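You operate a simulated robot arm through the tools that you are given. There is no shell and no other tool. Be economical: measure what you need, move in short steps, check, and stop when the job is done.

You are at the controls of a simulated two-armed robot. One attempt, no reset.

Task
Pack the cream cloth and the orange scarf; zip the blue bag shut.
Fine: both go in the blue zip bag; shut its lid; one hand holds the bag still while the other runs the zip to its end.

Only the result counts: the job must be done as asked and must still hold three seconds after the hand-in. Knocking over, shifting, dropping, spilling or breaking anything else fails it. Lids that push on must go on centred and level and be pressed home; caps that screw on are set level and turned clockwise until they are tight. Flat cloth is picked up by pressing the open fingertips on it (5 to 10 N) and closing them slowly along it; thin cloth reads only 2 to 8 mm in the jaws.

Robot
Two 7-joint arms with two-finger parallel grippers on one trunk, on a base that drives. Base frame: it is fixed to the floor where the robot stands at the start and does not move with it; the origin is under the middle of the robot, x ahead of it, y to its left, z up; the surface under the hand at the start is at about z = 750. Lengths are in mm, angles in degrees, forces in N, time in s.
The left shoulder is at the start at [70, 163, 1220], the right one opposite. With the tool pointing down near the work surface each hand reaches from about 320 to 860 mm from the robot's upright axis, wherever it stands, measured 20 degrees to its own side. Places, roughly: blue zip bag [500, 300, 800]; lid of the blue zip bag [600, 300, 1000]. Payload 3.43 kg a hand.
Tool frame (each hand has its own): the origin (TCP) lies between the finger pads and is the grasp point; the fingertips stand 34 mm ahead of it; z points along the fingers, y is the line along which they close. The gripper opens to 128 mm. The fingers are 24 mm wide and 12 mm thick; the gripper's body (48 by 130 mm) begins 96 mm behind the TCP.
Orientation is that of the tool frame in the base frame, as [roll, pitch, yaw] about the fixed x, y, z axes, in that order (R = Rz(yaw) Ry(pitch) Rx(roll)). With the fingers straight down and closing along the base's y, the tool's x points along the base's -x, its y along +y and its z along -z.

Tools
- The arms move only by the tool arm_command. It takes "left_series", "right_series" or both (then of equal length, played together; a hand with none holds still); each is one flat list of numbers, 7 for each row, row after row: the shift along the tool's x, y, z in m, then the turn, a rotation vector about the tool's x, y, z in degrees, then the gripper command, from -1 (shut) to 1 (fully open), values between in proportion. In form: [x, y, z, ax, ay, az, claw, x, y, z, ax, ay, az, claw, ...]. A call has 1 to 12 rows; each row is the pose to reach, as a shift and turn from the pose commanded when the call began, along the tool's axes at that moment. Rows are played at 5 a second. More than 50 mm and 8.6 degrees between two rows, or a gripper value outside its range, and nothing of the call is played. Where a pose cannot be reached the arm comes as near as it can. A force on the tool above 90 N (or 10 N above the force at the start of the call, whichever is more), or a blocked arm, ends the call early, and 0.2 s more pass. The fingers move at their own pace (about 153 mm/s each) and stop on an object; they squeeze with about 40 N. The grip force told is the motor's: it shows also when the fingers shut on nothing. Time passes only in rows, and 0.2 s behind the last, so rows that repeat a pose let the fingers close. It gives the time, the measured TCP pose, the force on the tool (base axes), the opening and the grip force at its end, in the units of the frame above (readings bear some noise), with the torque about the TCP (base axes, N m) and any sound that the robot's microphone picked up.
- Cameras (640 x 400 px; columns grow to the right, rows downward): "scene" is now at [125, 33.2, 1430.4]; the picture's right is [0.41, -0.91, 0.00], its down [-0.67, -0.30, -0.68] and it looks along [0.62, 0.28, -0.73] (base axes); focal length 214 px, centre (320, 200). "left" rides on the left gripper at [76, 11, -160] in its tool frame; the picture's right is [-0.15, 0.99, 0.00], its down [-0.88, -0.13, -0.46] and it looks along [-0.45, -0.07, 0.89] (tool axes); focal length 234 px, centre (320, 200). "right" rides on the right gripper at [76, -11, -160] in its tool frame; the picture's right is [0.15, 0.99, 0.00], its down [-0.88, 0.13, -0.46] and it looks along [-0.45, 0.07, 0.89] (tool axes); focal length 234 px, centre (320, 200). There is no depth. A picture from a camera that has moved, and an enlarged one, comes with that camera's place and axes in the base frame and with its lens.
- get_image(camera): a new picture of that camera. No time passes.
- raise_lower(by): slides the trunk up (or, below 0, down) by that many mm; the arms and the scene camera ride with it, the base frame stays. It gives what a move gives, with no picture.
- base_move(legs): drives the robot by 1 to 6 legs, each [ahead, left, turn to the left] in mm, mm and degrees, along the robot's own axes; the way and the turn of a leg run together, so that a leg with both is an arc; at most 1500 mm and 180 degrees a leg. The arms and the cameras ride along, it lands a little off, and it stops where it bumps. It gives what a move gives.
- turn_head(pan, tilt): turns the head with the scene camera to pan (to the left, within 86 degrees either way) and tilt (down, from -29 to 69), counted from straight ahead of the robot. It gives what a move gives.
- enlarge(camera, box): a new picture of the part [left, top, right, bottom] of that camera's present view, enlarged. No time passes.
- sign_off(): hands the job in; it is judged then, once.

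Work in short steps. Places have to be worked out from the pictures, the camera data and where the tool is seen: move nearer, look again, correct. Check each grasp and each placing, and mend what went wrong. You have 120 turns and 100 pictures in all, those below and enlarged ones among them. Open the grippers and draw the arms clear of the work before you hand the job in, unless the task says otherwise; then end with one line.

The tools are called by a JSON object that holds its "method" and its "body". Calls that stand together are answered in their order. arm_command: Moves the arms, as the interface text tells. Its arguments: {"type":"object","properties":{"left_series":{"type":"array","items":{"type":"number"}},"right_series":{"type":"array","items":{"type":"number"}}},"required":[]} The other tools are called the same way: raise_lower (by) slides the trunk up or down; base_move (legs) drives the base; turn_head (pan, tilt) turns the head that bears the scene camera; get_image (camera) takes a picture; enlarge (camera, box) takes an enlarged picture of a part of a camera's view; sign_off () hands the job in.

At the start:

```text
clock: 0.0
left_ee_pos: [461.5, 571.5, 1214.6]
left_ee_rot: [-179.8, -0.1, 180.0]
left_wrist_force: [0.1, 0.1, 1.1]
left_ft_torque: [-0.01, -0.02, 0.0]
left_finger_gap: 127.9
left_finger_force: 0.1
right_ee_pos: [439.8, 32.5, 1248.8]
right_ee_rot: [-179.9, -0.1, -180.0]
right_wrist_force: [0.5, -0.2, 0.0]
right_ft_torque: [0.02, -0.01, 0.0]
right_finger_gap: 128.2
right_finger_force: 0.1
trunk travel left (down, up): [-700.0, 240.0]
robot x, y, heading: [-0.6, 2.2, 0.0]
head pan, tilt: [24.0, 47.1]
```

scene: 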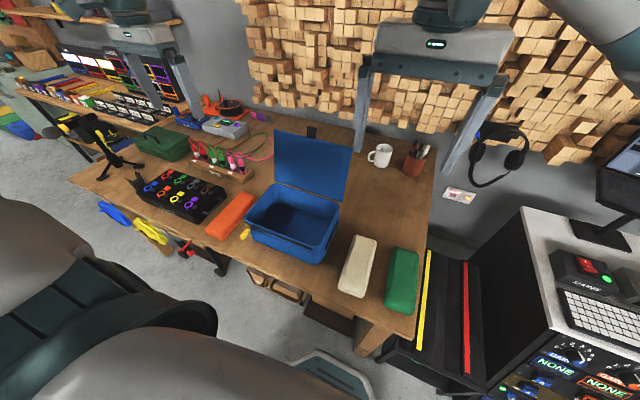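
right: 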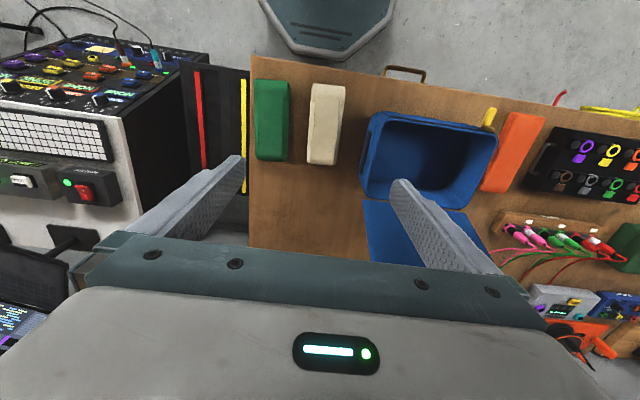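
left: 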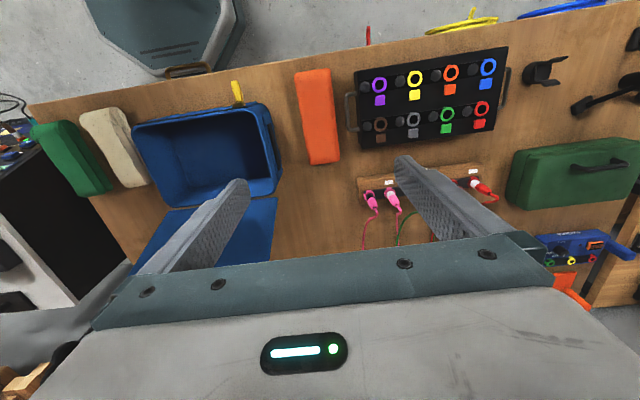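

The cream cloth is near (457, 54), the orange scarf near (457, 565) and the bag near (500, 310). I'll enlarge the views to see the bag, the zip pull and the cloths in detail.

{"method": "enlarge", "body": {"camera": "scene", "box": [190, 120, 430, 320]}}

{"method": "enlarge", "body": {"camera": "left", "box": [20, 50, 370, 270]}}

{"method": "enlarge", "body": {"camera": "right", "box": [240, 50, 560, 270]}}

```text
2.00 times, centred on (310, 220) of scene
camera zoom: at [125.0, 33.2, 1430.4], right [0.41, -0.91, 0.0], down [-0.67, -0.3, -0.68], along [0.62, 0.28, -0.73], focal length 429 px, centre (340, 160)
```

zoom: 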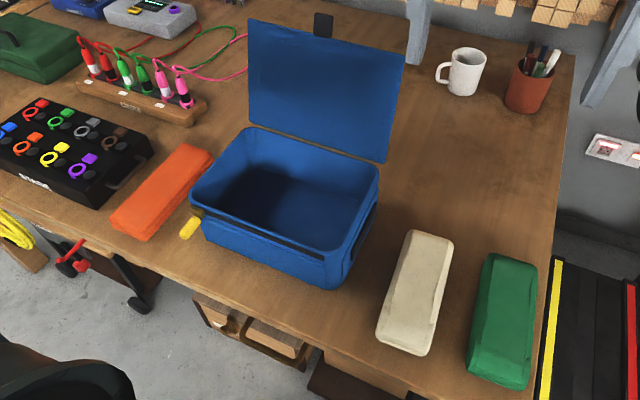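

```text
1.82 times, centred on (195, 160) of left
camera zoom: at [386.0, 583.0, 1375.6], right [0.15, 0.99, 0.0], down [0.88, -0.13, 0.46], along [0.45, -0.07, -0.89], focal length 426 px, centre (547, 273)
```

zoom: 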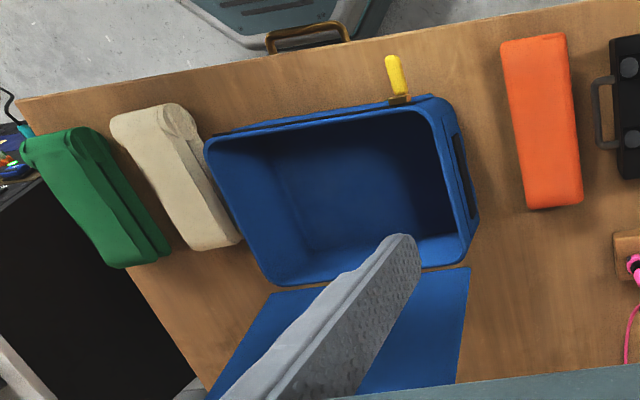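

```text
1.82 times, centred on (400, 160) of right
camera zoom: at [364.4, 20.8, 1408.7], right [-0.15, 0.99, 0.0], down [0.88, 0.13, 0.46], along [0.45, 0.07, -0.89], focal length 426 px, centre (174, 273)
```

zoom: 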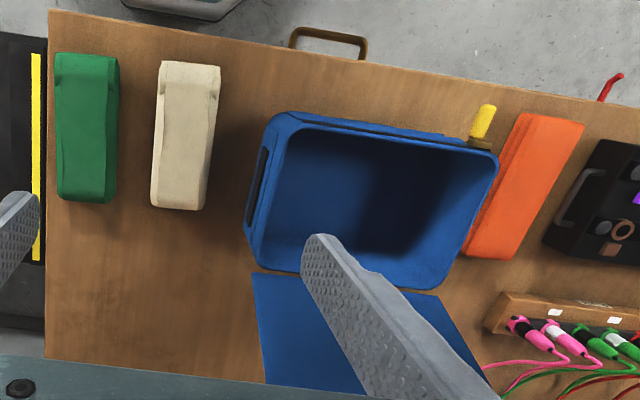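

The bundles run along x, roughly 70–80 mm wide, and the yellow zip tab is near (382, 414, 853). I'll lower both hands above their bundles for a closer look.

{"method": "arm_command", "body": {"left_series": [0, 0, 0.045, 0, 0, 0, 1, 0, 0, 0.09, 0, 0, 0, 1, 0, 0, 0.135, 0, 0, 0, 1, 0, 0, 0.18, 0, 0, 0, 1, 0, 0, 0.225, 0, 0, 0, 1, 0, 0, 0.27, 0, 0, 0, 1], "right_series": [0, 0.004, 0.048, 0, 0, 0, 1, -0.004, 0.008, 0.096, 0, 0, 0, 1, -0.008, 0.012, 0.144, 0, 0, 0, 1, -0.012, 0.016, 0.192, 0, 0, 0, 1, -0.016, 0.02, 0.24, 0, 0, 0, 1, -0.019, 0.022, 0.288, 0, 0, 0, 1]}}

{"method": "get_image", "body": {"camera": "right"}}

{"method": "get_image", "body": {"camera": "left"}}

```text
clock: 1.4
left_ee_pos: [465.6, 570.9, 944.2]
left_ee_rot: [-179.8, 0.0, 180.0]
left_wrist_force: [1.1, -0.3, 0.8]
left_ft_torque: [-0.04, 0.01, 0.01]
left_finger_gap: 128.0
left_finger_force: 0.0
right_ee_pos: [459.7, 56.0, 957.5]
right_ee_rot: [179.9, -0.2, -180.0]
right_wrist_force: [0.4, -0.2, -0.7]
right_ft_torque: [0.0, -0.01, 0.03]
right_finger_gap: 127.9
right_finger_force: 0.2
trunk travel left (down, up): [-700.0, 240.0]
robot x, y, heading: [-1.7, -2.8, -0.1]
head pan, tilt: [24.0, 47.1]
```

```text
93 pictures are left
camera right: at [383.9, 43.9, 1118.9], right [-0.15, 0.99, 0.0], down [0.88, 0.13, 0.45], along [0.45, 0.07, -0.89], focal length 234 px, centre (320, 200)
```

right: 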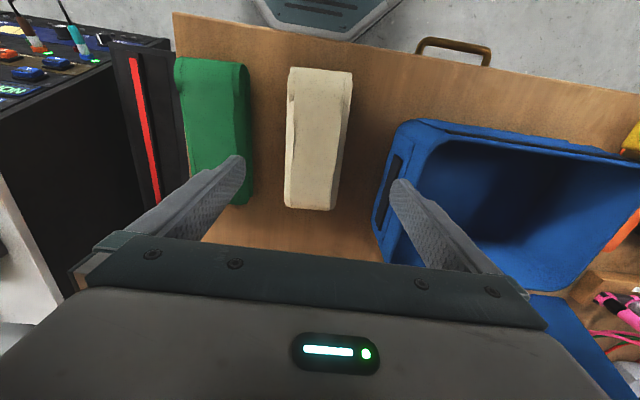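

```text
92 pictures are left
camera left: at [389.6, 582.0, 1104.5], right [0.15, 0.99, 0.0], down [0.88, -0.13, 0.46], along [0.45, -0.07, -0.89], focal length 234 px, centre (320, 200)
```

left: 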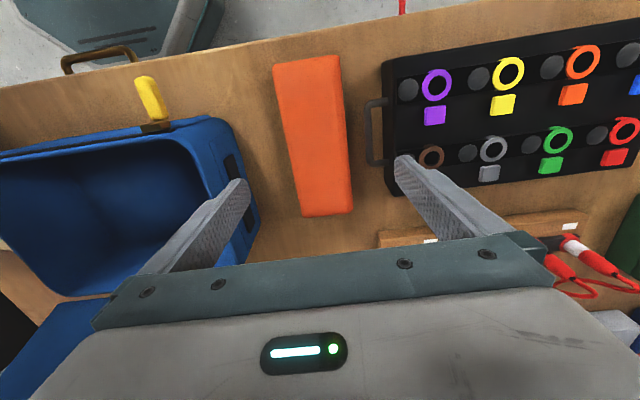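

Cream is centred at about (472, 50) and orange at (473, 564). Both are about 200 x 78 mm with tops near z 780. I'll narrow the grippers and hover just above the cloth to check clearance to the neighbours.

{"method": "arm_command", "body": {"left_series": [-0.004, -0.003, 0.04, 0, 0, 0, 0.58, -0.008, -0.007, 0.08, 0, 0, 0, 0.58, -0.008, -0.007, 0.114, 0, 0, 0, 0.58], "right_series": [-0.006, -0.003, 0.044, 0, 0, 0, 0.72, -0.013, -0.006, 0.088, 0, 0, 0, 0.72, -0.013, -0.006, 0.127, 0, 0, 0, 0.72]}}

{"method": "get_image", "body": {"camera": "right"}}

{"method": "get_image", "body": {"camera": "left"}}

```text
clock: 2.2
left_ee_pos: [472.3, 563.6, 833.9]
left_ee_rot: [-179.9, 0.1, -180.0]
left_wrist_force: [0.2, 0.0, -0.2]
left_ft_torque: [0.01, -0.01, -0.01]
left_finger_gap: 101.0
left_finger_force: 0.1
right_ee_pos: [471.9, 53.1, 832.2]
right_ee_rot: [179.9, 0.0, 180.0]
right_wrist_force: [-0.1, -0.3, -1.0]
right_ft_torque: [0.05, 0.04, -0.04]
right_finger_gap: 110.1
right_finger_force: 0.1
trunk travel left (down, up): [-700.0, 240.0]
robot x, y, heading: [-2.6, -2.7, 0.0]
head pan, tilt: [24.0, 47.1]
```

```text
91 pictures are left
camera right: at [397.0, 39.7, 992.6], right [-0.15, 0.99, 0.0], down [0.88, 0.13, 0.46], along [0.45, 0.07, -0.89], focal length 234 px, centre (320, 200)
```

right: 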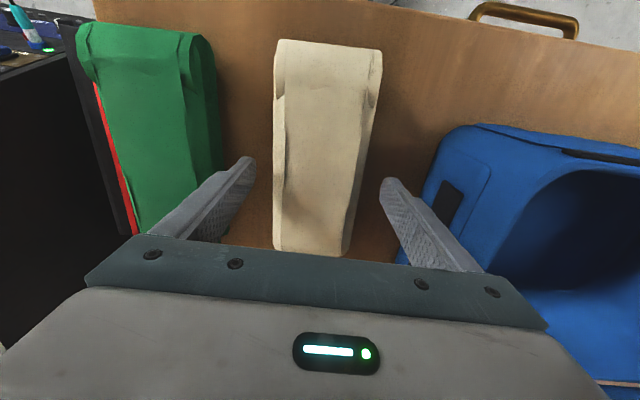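

```text
90 pictures are left
camera left: at [395.7, 573.9, 993.2], right [0.15, 0.99, 0.0], down [0.88, -0.13, 0.46], along [0.45, -0.07, -0.89], focal length 234 px, centre (320, 200)
```

left: 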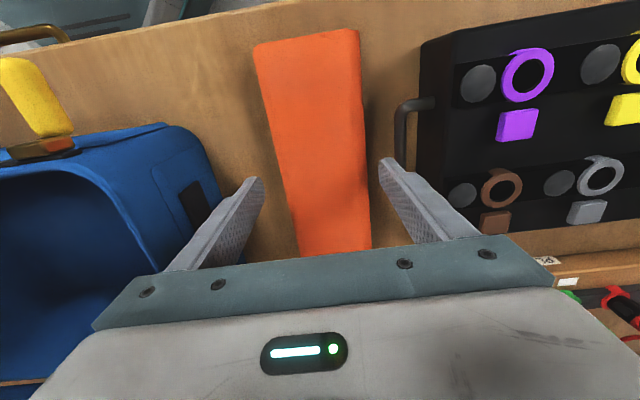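

Both bundles sit between the fingers with clearance. I'll descend and close on both.

{"method": "arm_command", "body": {"left_series": [0, 0, 0.022, 0, 0, 0, 0.58, 0, 0, 0.043, 0, 0, 0, 0.58, 0, 0, 0.043, 0, 0, 0, 0.2, 0, 0, 0.043, 0, 0, 0, -0.2, 0, 0, 0.043, 0, 0, 0, -1, 0, 0, 0.043, 0, 0, 0, -1], "right_series": [0, 0, 0.021, 0, 0, 0, 0.72, 0, 0, 0.042, 0, 0, 0, 0.72, 0, 0, 0.042, 0, 0, 0, 0.2, 0, 0, 0.042, 0, 0, 0, -0.2, 0, 0, 0.042, 0, 0, 0, -1, 0, 0, 0.042, 0, 0, 0, -1]}}

```text
clock: 3.6
left_ee_pos: [470.0, 562.7, 788.5]
left_ee_rot: [-179.9, 0.1, -180.0]
left_wrist_force: [-0.1, 0.9, -1.4]
left_ft_torque: [0.0, -0.03, -0.04]
left_finger_gap: 84.4
left_finger_force: 39.7
right_ee_pos: [473.0, 50.8, 789.9]
right_ee_rot: [180.0, 0.0, 180.0]
right_wrist_force: [0.1, -0.7, 0.5]
right_ft_torque: [0.02, 0.0, 0.0]
right_finger_gap: 85.8
right_finger_force: 39.8
trunk travel left (down, up): [-700.0, 240.0]
robot x, y, heading: [-3.0, 1.0, -0.0]
head pan, tilt: [24.0, 47.1]
```

Both gripped at about 85 mm. I'll lift both straight up and check.

{"method": "arm_command", "body": {"left_series": [0, 0, -0.045, 0, 0, 0, -1, 0, 0, -0.09, 0, 0, 0, -1, 0, 0, -0.135, 0, 0, 0, -1], "right_series": [0, 0, -0.07, 0, 0, 0, -1, 0, 0, -0.14, 0, 0, 0, -1, 0, 0, -0.21, 0, 0, 0, -1]}}

{"method": "get_image", "body": {"camera": "scene"}}

```text
refused: row 1 steps farther than a row can; nothing moved
```

```text
89 pictures are left
camera scene: at [125.3, 33.3, 1430.3], right [0.41, -0.91, 0.0], down [-0.67, -0.3, -0.68], along [0.62, 0.28, -0.73], focal length 214 px, centre (320, 200)
```

scene: 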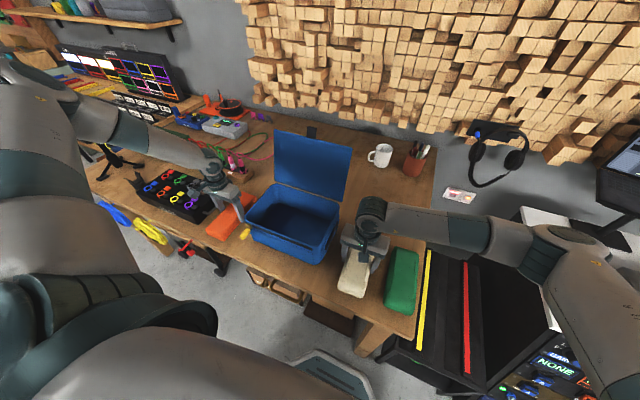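

Steps were too long; I'll lift again with rows under 50 mm.

{"method": "arm_command", "body": {"left_series": [0, 0, -0.03, 0, 0, 0, -1, 0, 0, -0.06, 0, 0, 0, -1, 0, 0, -0.09, 0, 0, 0, -1, 0, 0, -0.12, 0, 0, 0, -1, 0, 0, -0.14, 0, 0, 0, -1], "right_series": [0, 0, -0.04, 0, 0, 0, -1, 0, 0, -0.08, 0, 0, 0, -1, 0, 0, -0.12, 0, 0, 0, -1, 0, 0, -0.16, 0, 0, 0, -1, 0, 0, -0.2, 0, 0, 0, -1]}}

{"method": "get_image", "body": {"camera": "right"}}

{"method": "get_image", "body": {"camera": "left"}}

```text
clock: 4.8
left_ee_pos: [468.7, 564.5, 932.6]
left_ee_rot: [-179.9, 0.1, 180.0]
left_wrist_force: [-0.2, 0.2, 0.3]
left_ft_torque: [0.03, -0.06, -0.01]
left_finger_gap: 0.1
left_finger_force: 33.3
right_ee_pos: [473.3, 47.5, 992.2]
right_ee_rot: [-180.0, 0.0, 180.0]
right_wrist_force: [0.4, 0.2, 0.1]
right_ft_torque: [-0.01, 0.0, -0.03]
right_finger_gap: 0.2
right_finger_force: 33.1
trunk travel left (down, up): [-700.0, 240.0]
robot x, y, heading: [1.4, -2.5, 0.0]
head pan, tilt: [24.0, 47.1]
```

```text
88 pictures are left
camera right: at [397.7, 36.5, 1152.4], right [-0.15, 0.99, 0.0], down [0.88, 0.13, 0.46], along [0.45, 0.07, -0.89], focal length 234 px, centre (320, 200)
```

right: 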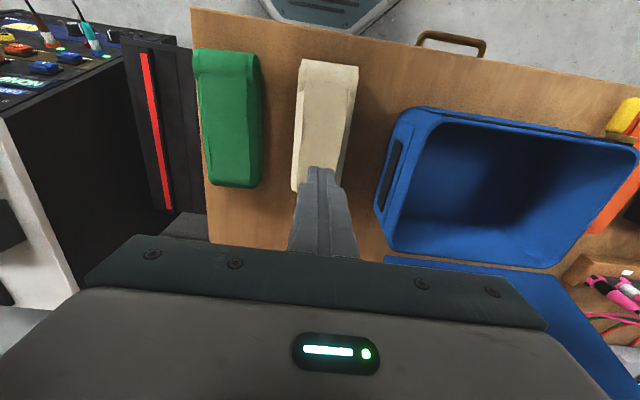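

```text
87 pictures are left
camera left: at [392.4, 575.2, 1091.3], right [0.15, 0.99, 0.0], down [0.88, -0.13, 0.46], along [0.45, -0.07, -0.89], focal length 234 px, centre (320, 200)
```

left: 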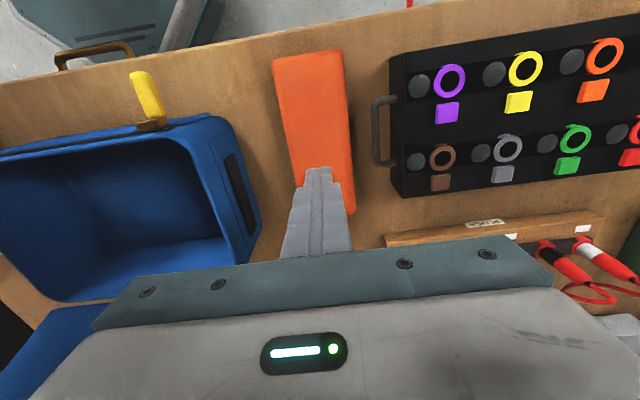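

Both slipped out, so the grip was too shallow or the lift too quick. I'll retry cream on its own, deeper and with a slow lift.

{"method": "arm_command", "body": {"right_series": [0, 0.002, 0.045, 0, 0, 0, 0.72, 0, 0.003, 0.09, 0, 0, 0, 0.72, 0, 0.003, 0.135, 0, 0, 0, 0.72, 0, 0.003, 0.17, 0, 0, 0, 0.72, 0, 0.003, 0.195, 0, 0, 0, 0.72, 0, 0.003, 0.203, 0, 0, 0, 0.72, 0, 0.003, 0.208, 0, 0, 0, 0.72]}}

{"method": "get_image", "body": {"camera": "right"}}

```text
clock: 6.4
left_ee_pos: [468.5, 563.9, 932.1]
left_ee_rot: [180.0, 0.1, 179.9]
left_wrist_force: [0.2, 0.1, -0.5]
left_ft_torque: [0.0, 0.02, -0.02]
left_finger_gap: 0.1
left_finger_force: 33.1
right_ee_pos: [470.9, 51.1, 784.7]
right_ee_rot: [180.0, 0.2, 179.9]
right_wrist_force: [1.2, 0.1, 14.1]
right_ft_torque: [-0.85, 0.18, -0.03]
right_finger_gap: 110.5
right_finger_force: 0.3
trunk travel left (down, up): [-700.0, 240.0]
robot x, y, heading: [0.4, -1.9, -0.2]
head pan, tilt: [24.0, 47.1]
```

```text
86 pictures are left
camera right: at [396.0, 39.7, 944.7], right [-0.15, 0.99, 0.0], down [0.88, 0.13, 0.46], along [0.45, 0.07, -0.89], focal length 234 px, centre (320, 200)
```

right: 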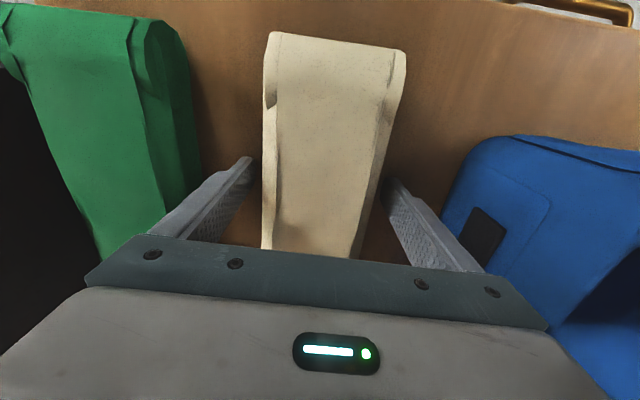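

Fingertips touch the table (14 N), so the deepest grip is right here. I'll back off 1 mm, close slowly, and lift only a little.

{"method": "arm_command", "body": {"right_series": [0, 0, -0.001, 0, 0, 0, 0.6, 0, 0, -0.001, 0, 0, 0, 0.45, 0, 0, -0.001, 0, 0, 0, 0.3, 0, 0, -0.001, 0, 0, 0, 0.1, 0, 0, -0.001, 0, 0, 0, -1, 0, 0, -0.001, 0, 0, 0, -1, 0, 0, -0.004, 0, 0, 0, -1, 0, 0, -0.008, 0, 0, 0, -1, 0, 0, -0.013, 0, 0, 0, -1, 0, 0, -0.018, 0, 0, 0, -1]}}

{"method": "get_image", "body": {"camera": "right"}}

```text
clock: 8.6
left_ee_pos: [468.6, 565.2, 931.5]
left_ee_rot: [-179.9, 0.0, -179.9]
left_wrist_force: [0.6, 0.9, 0.4]
left_ft_torque: [0.0, -0.02, -0.01]
left_finger_gap: 0.0
left_finger_force: 33.0
right_ee_pos: [470.2, 50.2, 801.4]
right_ee_rot: [-180.0, -0.1, -179.9]
right_wrist_force: [-0.1, -0.2, -1.7]
right_ft_torque: [-0.01, 0.0, 0.0]
right_finger_gap: 84.9
right_finger_force: 40.0
trunk travel left (down, up): [-700.0, 240.0]
robot x, y, heading: [-1.7, -0.5, -0.1]
head pan, tilt: [24.0, 47.1]
```

```text
85 pictures are left
camera right: at [395.8, 39.7, 961.6], right [-0.15, 0.99, 0.0], down [0.88, 0.13, 0.45], along [0.45, 0.07, -0.89], focal length 234 px, centre (320, 200)
```

right: 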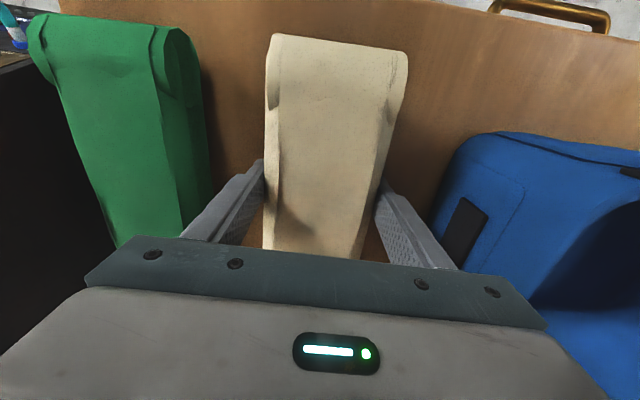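

It appears to be coming up: cream keeps its size in the view while green shrinks. I'll continue the slow lift.

{"method": "arm_command", "body": {"right_series": [0, 0, -0.006, 0, 0, 0, -1, 0, 0, -0.012, 0, 0, 0, -1, 0, 0, -0.02, 0, 0, 0, -1, 0, 0, -0.03, 0, 0, 0, -1, 0, 0, -0.04, 0, 0, 0, -1, 0, 0, -0.05, 0, 0, 0, -1, 0, 0, -0.06, 0, 0, 0, -1]}}

{"method": "get_image", "body": {"camera": "right"}}

```text
clock: 10.2
left_ee_pos: [469.5, 564.5, 931.2]
left_ee_rot: [-179.9, 0.0, 180.0]
left_wrist_force: [-0.2, -0.5, -0.4]
left_ft_torque: [0.01, 0.03, 0.01]
left_finger_gap: 0.0
left_finger_force: 32.8
right_ee_pos: [471.8, 49.9, 861.1]
right_ee_rot: [-180.0, -0.1, -180.0]
right_wrist_force: [0.4, -0.4, -2.2]
right_ft_torque: [-0.02, 0.01, -0.01]
right_finger_gap: 84.6
right_finger_force: 40.0
trunk travel left (down, up): [-700.0, 240.0]
robot x, y, heading: [-2.5, 1.0, 0.1]
head pan, tilt: [24.0, 47.1]
```

```text
84 pictures are left
camera right: at [396.3, 40.1, 1021.7], right [-0.15, 0.99, 0.0], down [0.88, 0.13, 0.45], along [0.45, 0.07, -0.89], focal length 234 px, centre (320, 200)
```

right: 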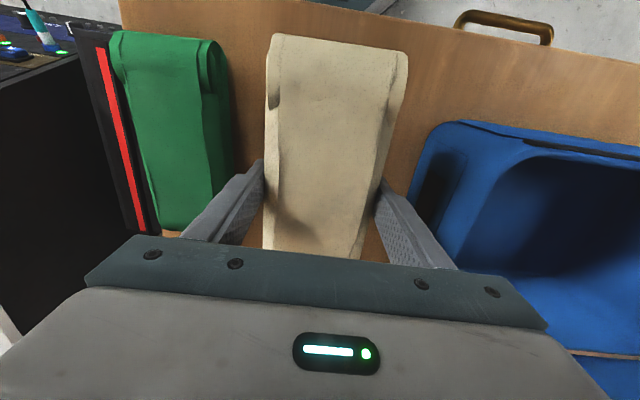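

Cream holds at about 0.2 kg. I'll keep lifting gently and start turning it so its long side will lie along the bag's long side.

{"method": "arm_command", "body": {"right_series": [0, 0, -0.012, 0, 0, -3, -1, 0, 0, -0.025, 0, 0, -8, -1, 0, 0, -0.04, 0, 0, -13, -1, 0, 0, -0.055, 0, 0, -18, -1, 0, 0, -0.07, 0, 0, -24, -1, 0, 0, -0.085, 0, 0, -30, -1, 0, 0, -0.095, 0, 0, -36, -1, 0, 0, -0.1, 0, 0, -42, -1, 0, 0, -0.1, 0, 0, -48, -1, 0, 0, -0.1, 0, 0, -54, -1, 0, 0, -0.1, 0, 0, -58, -1, 0, 0, -0.1, 0, 0, -60, -1]}}

{"method": "get_image", "body": {"camera": "right"}}

```text
clock: 12.8
left_ee_pos: [469.0, 563.6, 931.3]
left_ee_rot: [-179.9, 0.0, 180.0]
left_wrist_force: [-0.4, 0.2, -0.1]
left_ft_torque: [0.01, 0.01, 0.01]
left_finger_gap: 0.0
left_finger_force: 32.7
right_ee_pos: [473.1, 50.5, 961.9]
right_ee_rot: [180.0, 0.0, -119.8]
right_wrist_force: [-0.7, 0.5, -1.7]
right_ft_torque: [0.05, 0.01, -0.01]
right_finger_gap: 84.8
right_finger_force: 40.3
trunk travel left (down, up): [-700.0, 240.0]
robot x, y, heading: [1.6, 0.2, -0.1]
head pan, tilt: [24.0, 47.1]
```

```text
83 pictures are left
camera right: at [444.2, -20.9, 1121.7], right [-0.93, 0.37, 0.0], down [0.33, 0.83, 0.46], along [0.17, 0.42, -0.89], focal length 234 px, centre (320, 200)
```

right: 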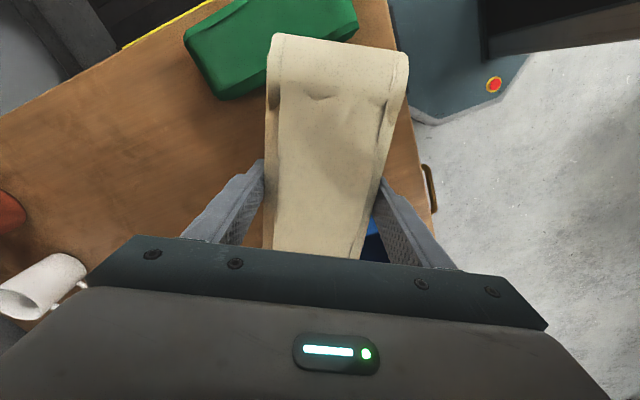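

Turning works. I'll carry it three-quarters of the way over the bag while finishing the turn.

{"method": "arm_command", "body": {"right_series": [-0.008, 0.003, 0, 0, 0, -2, -1, -0.022, 0.008, 0, 0, 0, -5, -1, -0.038, 0.0135, 0, 0, 0, -8, -1, -0.054, 0.019, 0, 0, 0, -11, -1, -0.07, 0.025, 0, 0, 0, -14, -1, -0.086, 0.0305, 0, 0, 0, -17, -1, -0.102, 0.036, 0, 0, 0, -20, -1, -0.118, 0.042, 0, 0, 0, -23, -1, -0.134, 0.0475, 0, 0, 0, -26, -1, -0.15, 0.053, 0, 0, 0, -28, -1, -0.162, 0.0575, 0, 0, 0, -30, -1, -0.168, 0.0595, 0, 0, 0, -30, -1]}}

{"method": "get_image", "body": {"camera": "left"}}

{"method": "get_image", "body": {"camera": "scene"}}

```text
clock: 15.4
left_ee_pos: [468.0, 563.8, 931.3]
left_ee_rot: [-179.9, 0.0, -180.0]
left_wrist_force: [0.3, -0.1, 0.0]
left_ft_torque: [0.0, -0.03, -0.04]
left_finger_gap: 0.1
left_finger_force: 33.4
right_ee_pos: [498.2, 191.8, 960.8]
right_ee_rot: [180.0, 0.0, -93.9]
right_wrist_force: [-0.2, -0.2, -3.1]
right_ft_torque: [0.04, -0.01, -0.02]
right_finger_gap: 84.4
right_finger_force: 40.0
right hand out of reach, approached as far as the arm can: row 10, 11, 12
trunk travel left (down, up): [-700.0, 240.0]
robot x, y, heading: [1.8, -0.2, -0.1]
head pan, tilt: [24.0, 47.1]
```

```text
82 pictures are left
camera left: at [393.0, 575.6, 1090.6], right [0.15, 0.99, 0.0], down [0.88, -0.13, 0.46], along [0.45, -0.07, -0.89], focal length 234 px, centre (320, 200)
```

left: 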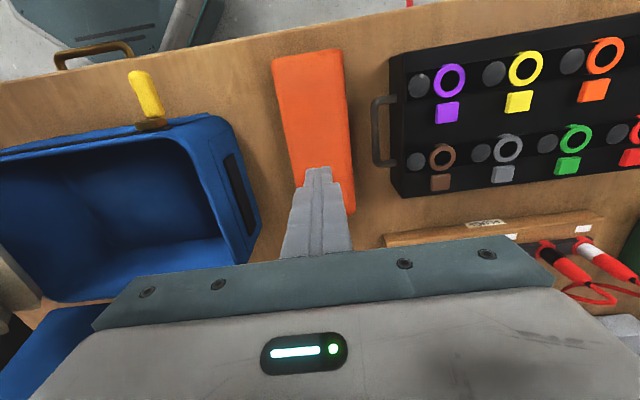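

```text
81 pictures are left
camera scene: at [125.2, 33.5, 1430.3], right [0.41, -0.91, 0.0], down [-0.67, -0.3, -0.68], along [0.62, 0.28, -0.73], focal length 214 px, centre (320, 200)
```

scene: 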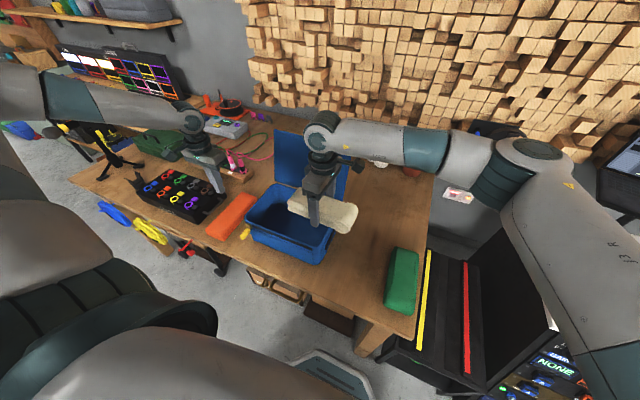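

The wrist reached a limit at y≈192 with the hand turned. Driving the base left by about 113 mm keeps the arm posture and carries the cream over the bag centre.

{"method": "base_move", "body": {"legs": [[0, 60, 0], [0, 53, 0]]}}

{"method": "get_image", "body": {"camera": "scene"}}

{"method": "get_image", "body": {"camera": "right"}}

```text
clock: 16.9
left_ee_pos: [469.5, 673.3, 932.3]
left_ee_rot: [179.9, -0.1, -179.9]
left_wrist_force: [0.2, -0.3, 0.6]
left_ft_torque: [0.03, 0.05, 0.0]
left_finger_gap: 0.0
left_finger_force: 32.9
right_ee_pos: [499.3, 300.9, 961.6]
right_ee_rot: [-179.9, 0.1, -94.0]
right_wrist_force: [-1.1, -0.2, -2.1]
right_ft_torque: [-0.01, 0.02, -0.03]
right_finger_gap: 84.8
right_finger_force: 39.6
trunk travel left (down, up): [-700.0, 240.0]
robot x, y, heading: [-0.1, 110.9, -0.2]
head pan, tilt: [24.0, 47.1]
```

```text
80 pictures are left
camera scene: at [125.6, 141.7, 1430.5], right [0.41, -0.91, 0.0], down [-0.67, -0.3, -0.68], along [0.62, 0.28, -0.73], focal length 214 px, centre (320, 200)
```

scene: 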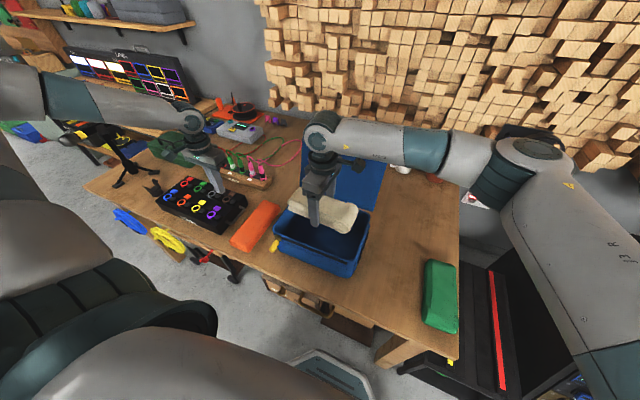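

```text
79 pictures are left
camera right: at [505.9, 224.2, 1122.5], right [-1.0, -0.08, 0.0], down [-0.07, 0.89, 0.46], along [-0.04, 0.46, -0.89], focal length 234 px, centre (320, 200)
```

right: 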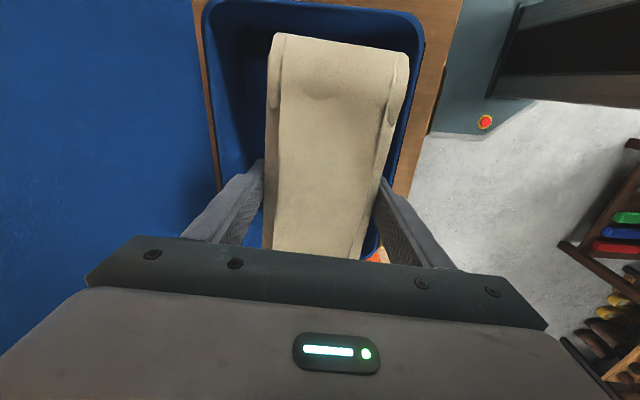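

The cloth hangs over the opening and the rim spans about x 405–617 (centre 511). I'll shift 12 mm in +x and lower it slowly into the bag.

{"method": "arm_command", "body": {"right_series": [0, -0.004, 0.006, 0, 0, 0, -1, 0, -0.008, 0.018, 0, 0, 0, -1, 0, -0.012, 0.032, 0, 0, 0, -1, 0, -0.012, 0.046, 0, 0, 0, -1, 0, -0.012, 0.06, 0, 0, 0, -1, 0, -0.012, 0.075, 0, 0, 0, -1, 0, -0.012, 0.09, 0, 0, 0, -1, 0, -0.012, 0.105, 0, 0, 0, -1, 0, -0.012, 0.12, 0, 0, 0, -1, 0, -0.012, 0.135, 0, 0, 0, -1, 0, -0.012, 0.148, 0, 0, 0, -1, 0, -0.012, 0.16, 0, 0, 0, -1]}}

{"method": "get_image", "body": {"camera": "right"}}

{"method": "enlarge", "body": {"camera": "scene", "box": [220, 120, 420, 300]}}

```text
clock: 19.5
left_ee_pos: [469.5, 675.0, 931.4]
left_ee_rot: [-180.0, 0.1, 180.0]
left_wrist_force: [0.3, 0.2, 0.2]
left_ft_torque: [-0.01, -0.02, -0.03]
left_finger_gap: 0.3
left_finger_force: 32.7
right_ee_pos: [505.7, 298.9, 926.7]
right_ee_rot: [-179.9, 0.0, -94.3]
right_wrist_force: [-0.2, 1.0, -1.3]
right_ft_torque: [0.02, 0.02, -0.02]
right_finger_gap: 84.7
right_finger_force: 40.0
right hand out of reach, approached as far as the arm can: row 1, 2, 3, 4, 5, 6, 7, 8, 9, 10, 11, 12
trunk travel left (down, up): [-700.0, 240.0]
robot x, y, heading: [-3.5, 112.5, 0.2]
head pan, tilt: [24.0, 47.1]
```

```text
78 pictures are left
camera right: at [510.1, 222.9, 1087.5], right [-1.0, -0.07, 0.0], down [-0.06, 0.89, 0.46], along [-0.03, 0.45, -0.89], focal length 234 px, centre (320, 200)
```

right: 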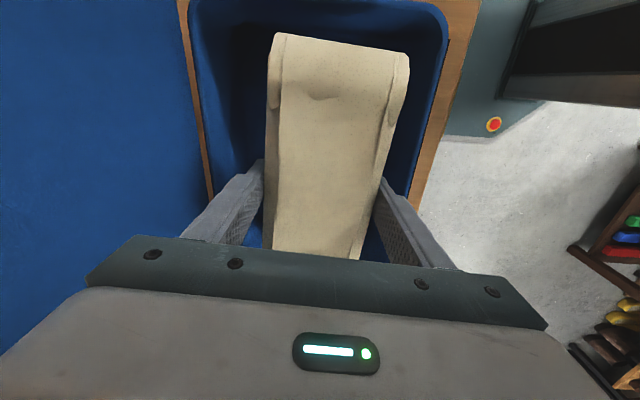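

```text
2.22 times, centred on (320, 210) of scene
camera zoom: at [125.2, 145.5, 1430.4], right [0.41, -0.91, 0.0], down [-0.67, -0.3, -0.68], along [0.62, 0.28, -0.73], focal length 477 px, centre (320, 178)
```

zoom: 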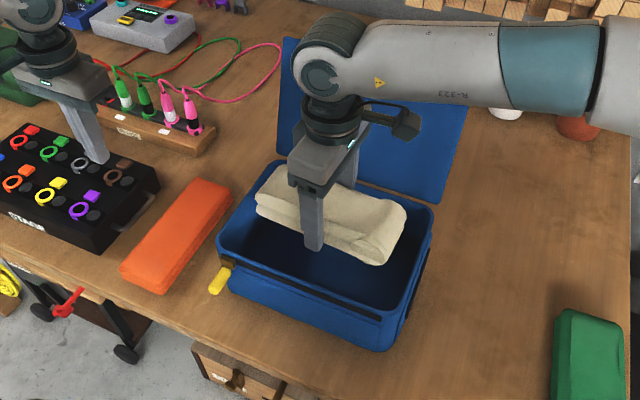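

The wrist limit also stops the descent. Turning the robot about 25° left relaxes the wrist, so I'll first raise the trunk 150 mm so everything clears the bag and its lid.

{"method": "raise_lower", "body": {"by": 150}}

{"method": "base_move", "body": {"legs": [[0, 0, 8], [0, 0, 9], [0, 0, 8]]}}

{"method": "get_image", "body": {"camera": "scene"}}

```text
clock: 21.3
left_ee_pos: [469.3, 676.5, 1079.9]
left_ee_rot: [-180.0, 0.0, -180.0]
left_wrist_force: [0.6, 0.0, 0.0]
left_ft_torque: [0.0, -0.02, 0.0]
left_finger_gap: 0.0
left_finger_force: 33.1
right_ee_pos: [504.6, 298.4, 1075.9]
right_ee_rot: [-179.8, 0.0, -94.4]
right_wrist_force: [-0.1, -0.5, -2.2]
right_ft_torque: [-0.03, 0.02, -0.01]
right_finger_gap: 84.5
right_finger_force: 39.8
trunk travel left (down, up): [-850.0, 90.0]
robot x, y, heading: [0.6, 114.4, -0.1]
head pan, tilt: [24.0, 47.1]
```

```text
clock: 23.5
left_ee_pos: [193.5, 819.1, 1081.9]
left_ee_rot: [179.8, 0.0, -155.5]
left_wrist_force: [0.2, -0.2, -0.6]
left_ft_torque: [0.06, 0.0, -0.01]
left_finger_gap: 0.0
left_finger_force: 33.3
right_ee_pos: [384.0, 491.3, 1076.9]
right_ee_rot: [-180.0, 0.2, -69.7]
right_wrist_force: [0.6, -0.6, -1.4]
right_ft_torque: [0.03, 0.04, 0.02]
right_finger_gap: 84.7
right_finger_force: 40.5
trunk travel left (down, up): [-850.0, 90.0]
robot x, y, heading: [1.8, 111.4, 24.6]
head pan, tilt: [24.0, 47.1]
```

```text
76 pictures are left
camera scene: at [103.4, 192.1, 1580.3], right [0.75, -0.66, 0.0], down [-0.49, -0.55, -0.68], along [0.45, 0.51, -0.73], focal length 214 px, centre (320, 200)
```

scene: 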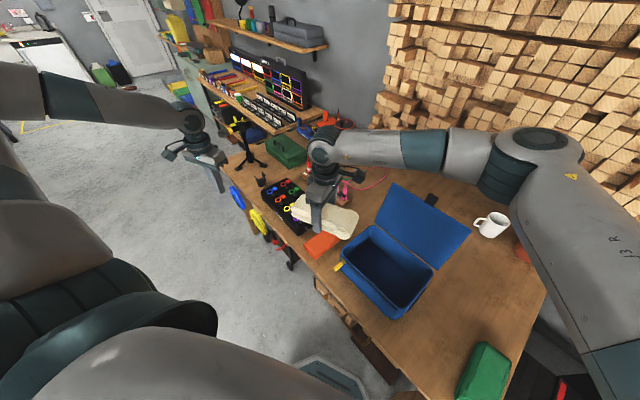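

I don't know if the commanded pose was clamped at the unreachable target, so I'll probe with a null row first.

{"method": "arm_command", "body": {"right_series": [0, 0, 0, 0, 0, 0, -1]}}

```text
clock: 23.9
left_ee_pos: [192.5, 820.1, 1081.7]
left_ee_rot: [-180.0, 0.0, -155.3]
left_wrist_force: [0.3, -0.3, -0.4]
left_ft_torque: [0.01, 0.01, 0.01]
left_finger_gap: 0.0
left_finger_force: 32.9
right_ee_pos: [382.1, 492.9, 1075.9]
right_ee_rot: [-179.8, 0.1, -69.7]
right_wrist_force: [0.7, -0.4, -1.6]
right_ft_torque: [0.0, 0.0, 0.05]
right_finger_gap: 85.0
right_finger_force: 40.4
trunk travel left (down, up): [-850.0, 90.0]
robot x, y, heading: [2.5, 111.6, 25.0]
head pan, tilt: [24.0, 47.1]
```

The pose is consistent. Now I'll carry the cream back over the bag centre, to about (511, 303), turning to yaw −92.

{"method": "arm_command", "body": {"right_series": [0.008, -0.002, 0, 0, 0, 1, -1, 0.025, -0.006, 0, 0, 0, 3, -1, 0.045, -0.011, 0, 0, 0, 5, -1, 0.065, -0.016, 0, 0, 0, 7, -1, 0.085, -0.021, 0, 0, 0, 9, -1, 0.105, -0.026, 0, 0, 0, 11, -1, 0.125, -0.031, 0, 0, 0, 13, -1, 0.145, -0.036, 0, 0, 0, 15, -1, 0.165, -0.041, 0, 0, 0, 17, -1, 0.185, -0.046, 0, 0, 0, 19, -1, 0.205, -0.051, 0, 0, 0, 21, -1, 0.22, -0.055, 0, 0, 0, 22, -1]}}

{"method": "get_image", "body": {"camera": "right"}}

```text
clock: 26.5
left_ee_pos: [190.8, 819.6, 1082.1]
left_ee_rot: [-180.0, -0.1, -155.3]
left_wrist_force: [0.6, -0.2, -0.3]
left_ft_torque: [-0.02, 0.01, -0.01]
left_finger_gap: 0.0
left_finger_force: 32.5
right_ee_pos: [510.0, 304.9, 1076.4]
right_ee_rot: [-179.8, 0.2, -91.8]
right_wrist_force: [-0.3, -0.5, -1.9]
right_ft_torque: [0.01, 0.02, -0.01]
right_finger_gap: 84.7
right_finger_force: 40.3
trunk travel left (down, up): [-850.0, 90.0]
robot x, y, heading: [1.4, 110.4, 24.5]
head pan, tilt: [24.0, 47.1]
```

```text
75 pictures are left
camera right: at [518.7, 228.1, 1236.8], right [-0.99, -0.12, 0.0], down [-0.1, 0.88, 0.46], along [-0.05, 0.45, -0.89], focal length 234 px, centre (320, 200)
```

right: 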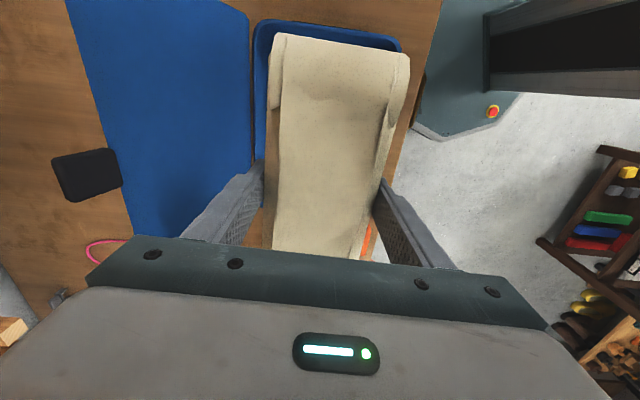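

Centred above the bag. I'll lower about 190 mm with the arm and look again before entering.

{"method": "arm_command", "body": {"right_series": [0, 0, 0.006, 0, 0, 0, -1, 0, 0, 0.02, 0, 0, 0, -1, 0, 0, 0.036, 0, 0, 0, -1, 0, 0, 0.054, 0, 0, 0, -1, 0, 0, 0.072, 0, 0, 0, -1, 0, 0, 0.09, 0, 0, 0, -1, 0, 0, 0.108, 0, 0, 0, -1, 0, 0, 0.126, 0, 0, 0, -1, 0, 0, 0.144, 0, 0, 0, -1, 0, 0, 0.158, 0, 0, 0, -1, 0, 0, 0.166, 0, 0, 0, -1, 0, 0, 0.17, 0, 0, 0, -1]}}

{"method": "get_image", "body": {"camera": "right"}}

{"method": "get_image", "body": {"camera": "scene"}}

```text
clock: 29.1
left_ee_pos: [191.7, 819.4, 1081.6]
left_ee_rot: [-179.9, 0.1, -155.3]
left_wrist_force: [0.3, -0.4, 0.6]
left_ft_torque: [0.0, -0.01, 0.0]
left_finger_gap: 0.0
left_finger_force: 33.3
right_ee_pos: [509.9, 305.3, 908.0]
right_ee_rot: [-179.7, 0.1, -91.7]
right_wrist_force: [-0.2, 0.4, -1.7]
right_ft_torque: [-0.01, 0.01, 0.02]
right_finger_gap: 84.9
right_finger_force: 39.8
trunk travel left (down, up): [-850.0, 90.0]
robot x, y, heading: [-0.7, 109.9, 24.9]
head pan, tilt: [24.0, 47.1]
```

```text
74 pictures are left
camera right: at [518.5, 229.5, 1067.7], right [-0.99, -0.12, 0.0], down [-0.11, 0.88, 0.46], along [-0.05, 0.45, -0.89], focal length 234 px, centre (320, 200)
```

right: 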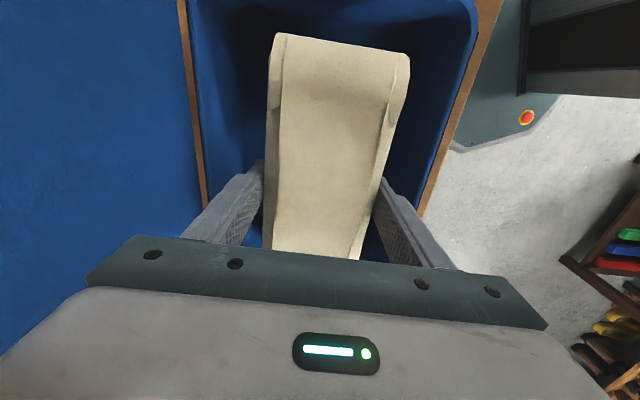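

```text
73 pictures are left
camera scene: at [101.1, 193.6, 1580.3], right [0.75, -0.66, 0.0], down [-0.48, -0.55, -0.68], along [0.45, 0.51, -0.73], focal length 214 px, centre (320, 200)
```

scene: 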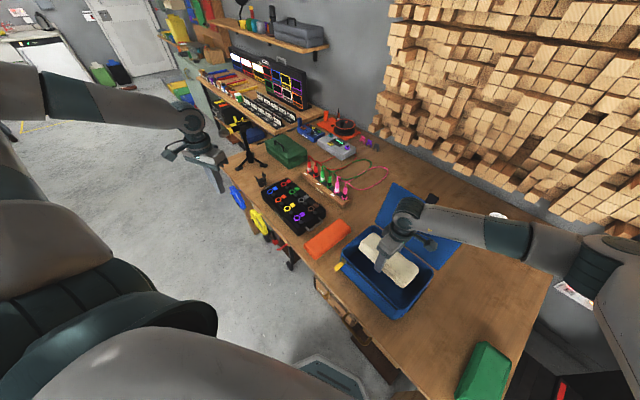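

Well inside the opening. I'll descend to just above the bag floor.

{"method": "arm_command", "body": {"right_series": [0, 0, 0.006, 0, 0, 0, -1, 0, 0, 0.018, 0, 0, 0, -1, 0, 0, 0.032, 0, 0, 0, -1, 0, 0, 0.046, 0, 0, 0, -1, 0, 0, 0.06, 0, 0, 0, -1, 0, 0, 0.074, 0, 0, 0, -1, 0, 0, 0.086, 0, 0, 0, -1, 0, 0, 0.096, 0, 0, 0, -1, 0, 0, 0.104, 0, 0, 0, -1, 0, 0, 0.109, 0, 0, 0, -1]}}

{"method": "get_image", "body": {"camera": "right"}}

```text
clock: 31.3
left_ee_pos: [190.6, 821.6, 1081.3]
left_ee_rot: [-180.0, -0.1, -155.4]
left_wrist_force: [-0.2, -0.2, 0.3]
left_ft_torque: [-0.03, -0.02, -0.02]
left_finger_gap: 0.0
left_finger_force: 32.6
right_ee_pos: [509.5, 306.5, 798.4]
right_ee_rot: [-179.8, 0.1, -91.6]
right_wrist_force: [0.6, 0.3, -2.6]
right_ft_torque: [-0.02, -0.03, 0.0]
right_finger_gap: 84.7
right_finger_force: 39.7
trunk travel left (down, up): [-850.0, 90.0]
robot x, y, heading: [3.6, 112.8, 24.8]
head pan, tilt: [24.0, 47.1]
```

```text
72 pictures are left
camera right: at [518.9, 229.2, 958.7], right [-0.99, -0.12, 0.0], down [-0.11, 0.88, 0.46], along [-0.05, 0.45, -0.89], focal length 234 px, centre (320, 200)
```

right: 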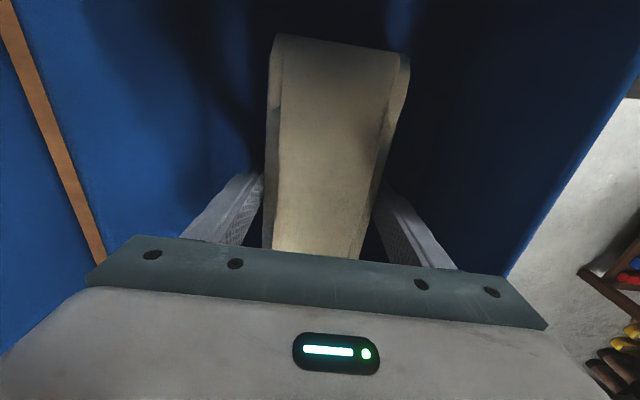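

No contact yet; I'll ease down a few mm more, open slightly, then draw straight up.

{"method": "arm_command", "body": {"right_series": [0, 0, 0.004, 0, 0, 0, -1, 0, 0, 0.008, 0, 0, 0, -1, 0, 0, 0.008, 0, 0, 0, 0.5, 0, 0, 0.008, 0, 0, 0, 0.65, 0, 0, 0.004, 0, 0, 0, 0.65, 0, 0, -0.03, 0, 0, 0, 0.65, 0, 0, -0.07, 0, 0, 0, 0.65, 0, 0, -0.11, 0, 0, 0, 0.65, 0, 0, -0.15, 0, 0, 0, 0.65, 0, 0, -0.19, 0, 0, 0, 0.65]}}

{"method": "get_image", "body": {"camera": "right"}}

```text
clock: 33.5
left_ee_pos: [191.2, 820.5, 1081.2]
left_ee_rot: [-180.0, 0.1, -155.4]
left_wrist_force: [0.1, 0.6, 0.5]
left_ft_torque: [-0.03, -0.03, -0.01]
left_finger_gap: 0.0
left_finger_force: 33.0
right_ee_pos: [508.9, 302.6, 987.4]
right_ee_rot: [-179.8, 0.0, -91.7]
right_wrist_force: [-0.5, 0.6, -0.3]
right_ft_torque: [-0.01, 0.02, 0.02]
right_finger_gap: 105.7
right_finger_force: 0.0
trunk travel left (down, up): [-850.0, 90.0]
robot x, y, heading: [0.6, 113.7, 24.9]
head pan, tilt: [24.0, 47.1]
```

```text
71 pictures are left
camera right: at [517.7, 226.7, 1148.4], right [-0.99, -0.12, 0.0], down [-0.11, 0.88, 0.46], along [-0.05, 0.45, -0.89], focal length 234 px, centre (320, 200)
```

right: 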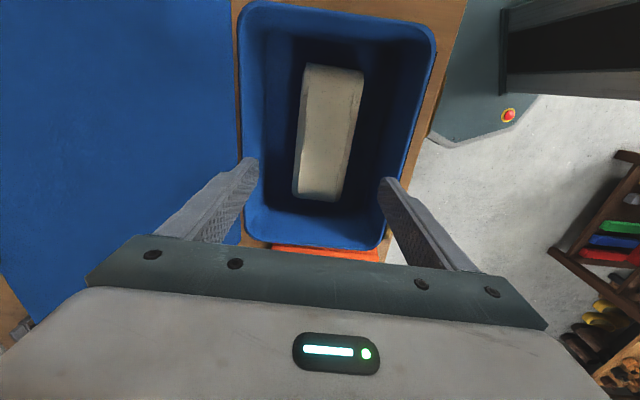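

Cream lies flat in the bag with room to spare. I'll try the same (right) hand for the orange scarf: hover over it with the fingers turned to close across its width.

{"method": "arm_command", "body": {"right_series": [-0.02, 0.004, 0, 0, 0, 7, 0.6, -0.042, 0.007, 0, 0, 0, 15, 0.6, -0.064, 0.011, 0, 0, 0, 22, 0.6, -0.086, 0.015, 0, 0, 0, 30, 0.6, -0.108, 0.018, 0, 0, 0, 37, 0.6, -0.13, 0.022, 0, 0, 0, 45, 0.6, -0.152, 0.026, 0, 0, 0, 52, 0.6, -0.174, 0.03, 0, 0, 0, 60, 0.6, -0.196, 0.034, 0, 0, 0, 67, 0.6, -0.218, 0.037, 0, 0, 0, 75, 0.6, -0.24, 0.041, 0, 0, 0, 82, 0.6, -0.26, 0.044, 0, 0, 0, 89, 0.6]}}

{"method": "get_image", "body": {"camera": "right"}}

```text
clock: 36.1
left_ee_pos: [191.5, 822.1, 1080.7]
left_ee_rot: [-179.9, 0.2, -155.4]
left_wrist_force: [-0.8, -0.5, -0.5]
left_ft_torque: [-0.05, -0.05, -0.03]
left_finger_gap: 0.1
left_finger_force: 32.8
right_ee_pos: [472.0, 566.3, 987.9]
right_ee_rot: [-180.0, 0.2, 179.0]
right_wrist_force: [-1.0, 0.7, 1.0]
right_ft_torque: [-0.03, -0.02, 0.0]
right_finger_gap: 102.5
right_finger_force: 0.1
trunk travel left (down, up): [-850.0, 90.0]
robot x, y, heading: [-0.2, 110.3, 24.4]
head pan, tilt: [24.0, 47.1]
```

```text
70 pictures are left
camera right: at [395.4, 557.6, 1148.2], right [-0.13, 0.99, 0.0], down [0.88, 0.12, 0.46], along [0.46, 0.06, -0.89], focal length 234 px, centre (320, 200)
```

right: 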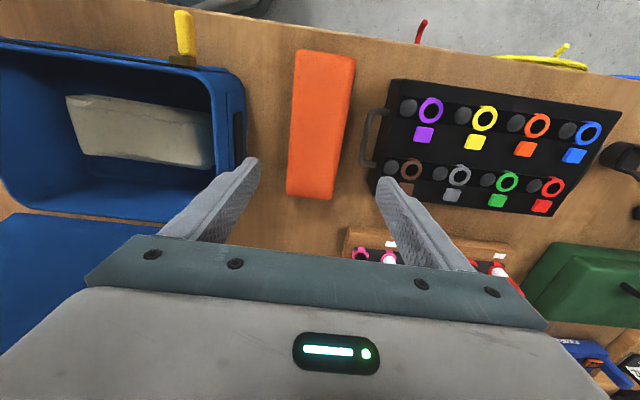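

Reachable. The scarf is centred at about (471, 563). I'll descend to just above the tabletop around it.

{"method": "arm_command", "body": {"right_series": [0, -0.002, 0.035, 0, 0, -1, 0.6, 0, -0.003, 0.07, 0, 0, -2, 0.6, 0, -0.003, 0.105, 0, 0, -2, 0.6, 0, -0.003, 0.14, 0, 0, -2, 0.6, 0, -0.003, 0.155, 0, 0, -2, 0.6]}}

{"method": "get_image", "body": {"camera": "right"}}

```text
clock: 37.3
left_ee_pos: [191.8, 819.8, 1081.3]
left_ee_rot: [-180.0, -0.1, -155.5]
left_wrist_force: [-0.9, -0.1, -0.5]
left_ft_torque: [0.0, 0.01, 0.01]
left_finger_gap: 0.2
left_finger_force: 33.1
right_ee_pos: [480.6, 553.9, 848.2]
right_ee_rot: [-180.0, 0.2, -178.8]
right_wrist_force: [0.2, 0.8, -0.4]
right_ft_torque: [-0.03, 0.02, -0.01]
right_finger_gap: 102.5
right_finger_force: 0.0
right hand out of reach, approached as far as the arm can: row 4, 5
trunk travel left (down, up): [-850.0, 90.0]
robot x, y, heading: [-0.4, 109.6, 24.5]
head pan, tilt: [24.0, 47.1]
```

```text
69 pictures are left
camera right: at [403.4, 540.4, 1008.6], right [-0.17, 0.99, 0.0], down [0.88, 0.15, 0.46], along [0.45, 0.08, -0.89], focal length 234 px, centre (320, 200)
```

right: 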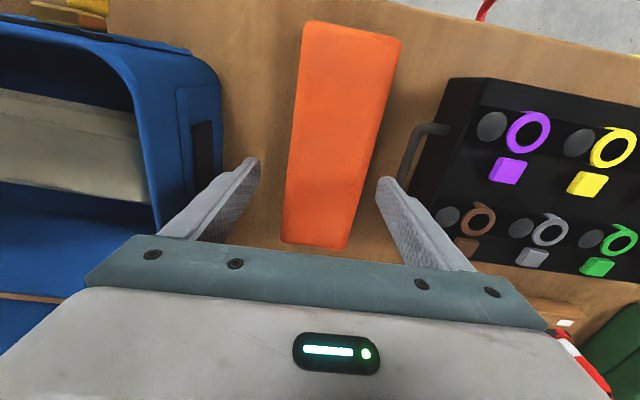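

The raised trunk limits the reach down. I'll lift the hand and lower the trunk back by 150 mm.

{"method": "arm_command", "body": {"right_series": [-0.003, 0.003, -0.04, 0, 0, 0, 0.6, -0.003, 0.005, -0.08, 0, 0, 0, 0.6, -0.003, 0.007, -0.12, 0, 0, 0, 0.6, -0.003, 0.009, -0.15, 0, 0, 0, 0.6]}}

{"method": "raise_lower", "body": {"by": -150}}

{"method": "get_image", "body": {"camera": "right"}}

```text
clock: 38.3
left_ee_pos: [191.6, 820.7, 1082.0]
left_ee_rot: [-180.0, 0.0, -155.4]
left_wrist_force: [-0.2, -0.5, 0.4]
left_ft_torque: [0.01, 0.0, 0.0]
left_finger_gap: 0.0
left_finger_force: 32.9
right_ee_pos: [481.4, 562.7, 1001.9]
right_ee_rot: [180.0, 0.2, -178.7]
right_wrist_force: [0.3, 0.8, 0.2]
right_ft_torque: [0.02, -0.02, 0.02]
right_finger_gap: 102.4
right_finger_force: 0.0
trunk travel left (down, up): [-850.0, 90.0]
robot x, y, heading: [-0.5, 110.0, 24.7]
head pan, tilt: [24.0, 47.1]
```

```text
clock: 40.1
left_ee_pos: [191.0, 821.5, 931.8]
left_ee_rot: [179.9, 0.1, -155.4]
left_wrist_force: [0.6, -0.2, 0.9]
left_ft_torque: [-0.01, 0.01, -0.01]
left_finger_gap: 0.2
left_finger_force: 33.2
right_ee_pos: [481.8, 564.4, 851.1]
right_ee_rot: [179.9, 0.3, -178.8]
right_wrist_force: [-0.3, 0.5, -0.1]
right_ft_torque: [-0.01, 0.03, 0.0]
right_finger_gap: 102.1
right_finger_force: 0.0
trunk travel left (down, up): [-700.0, 240.0]
robot x, y, heading: [-0.4, 110.9, 24.6]
head pan, tilt: [24.0, 47.1]
```

```text
68 pictures are left
camera right: at [406.1, 551.3, 1011.6], right [-0.17, 0.99, 0.0], down [0.88, 0.15, 0.46], along [0.45, 0.08, -0.89], focal length 234 px, centre (320, 200)
```

right: 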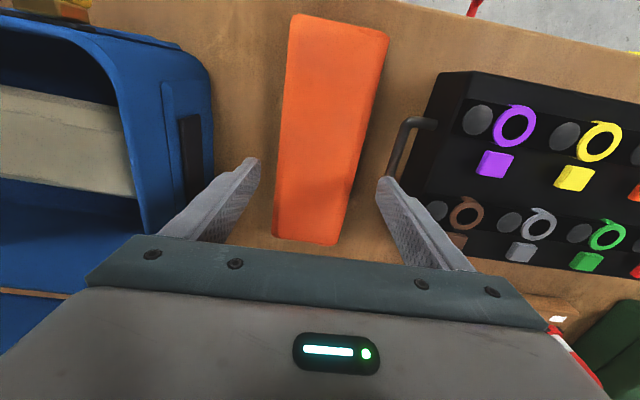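

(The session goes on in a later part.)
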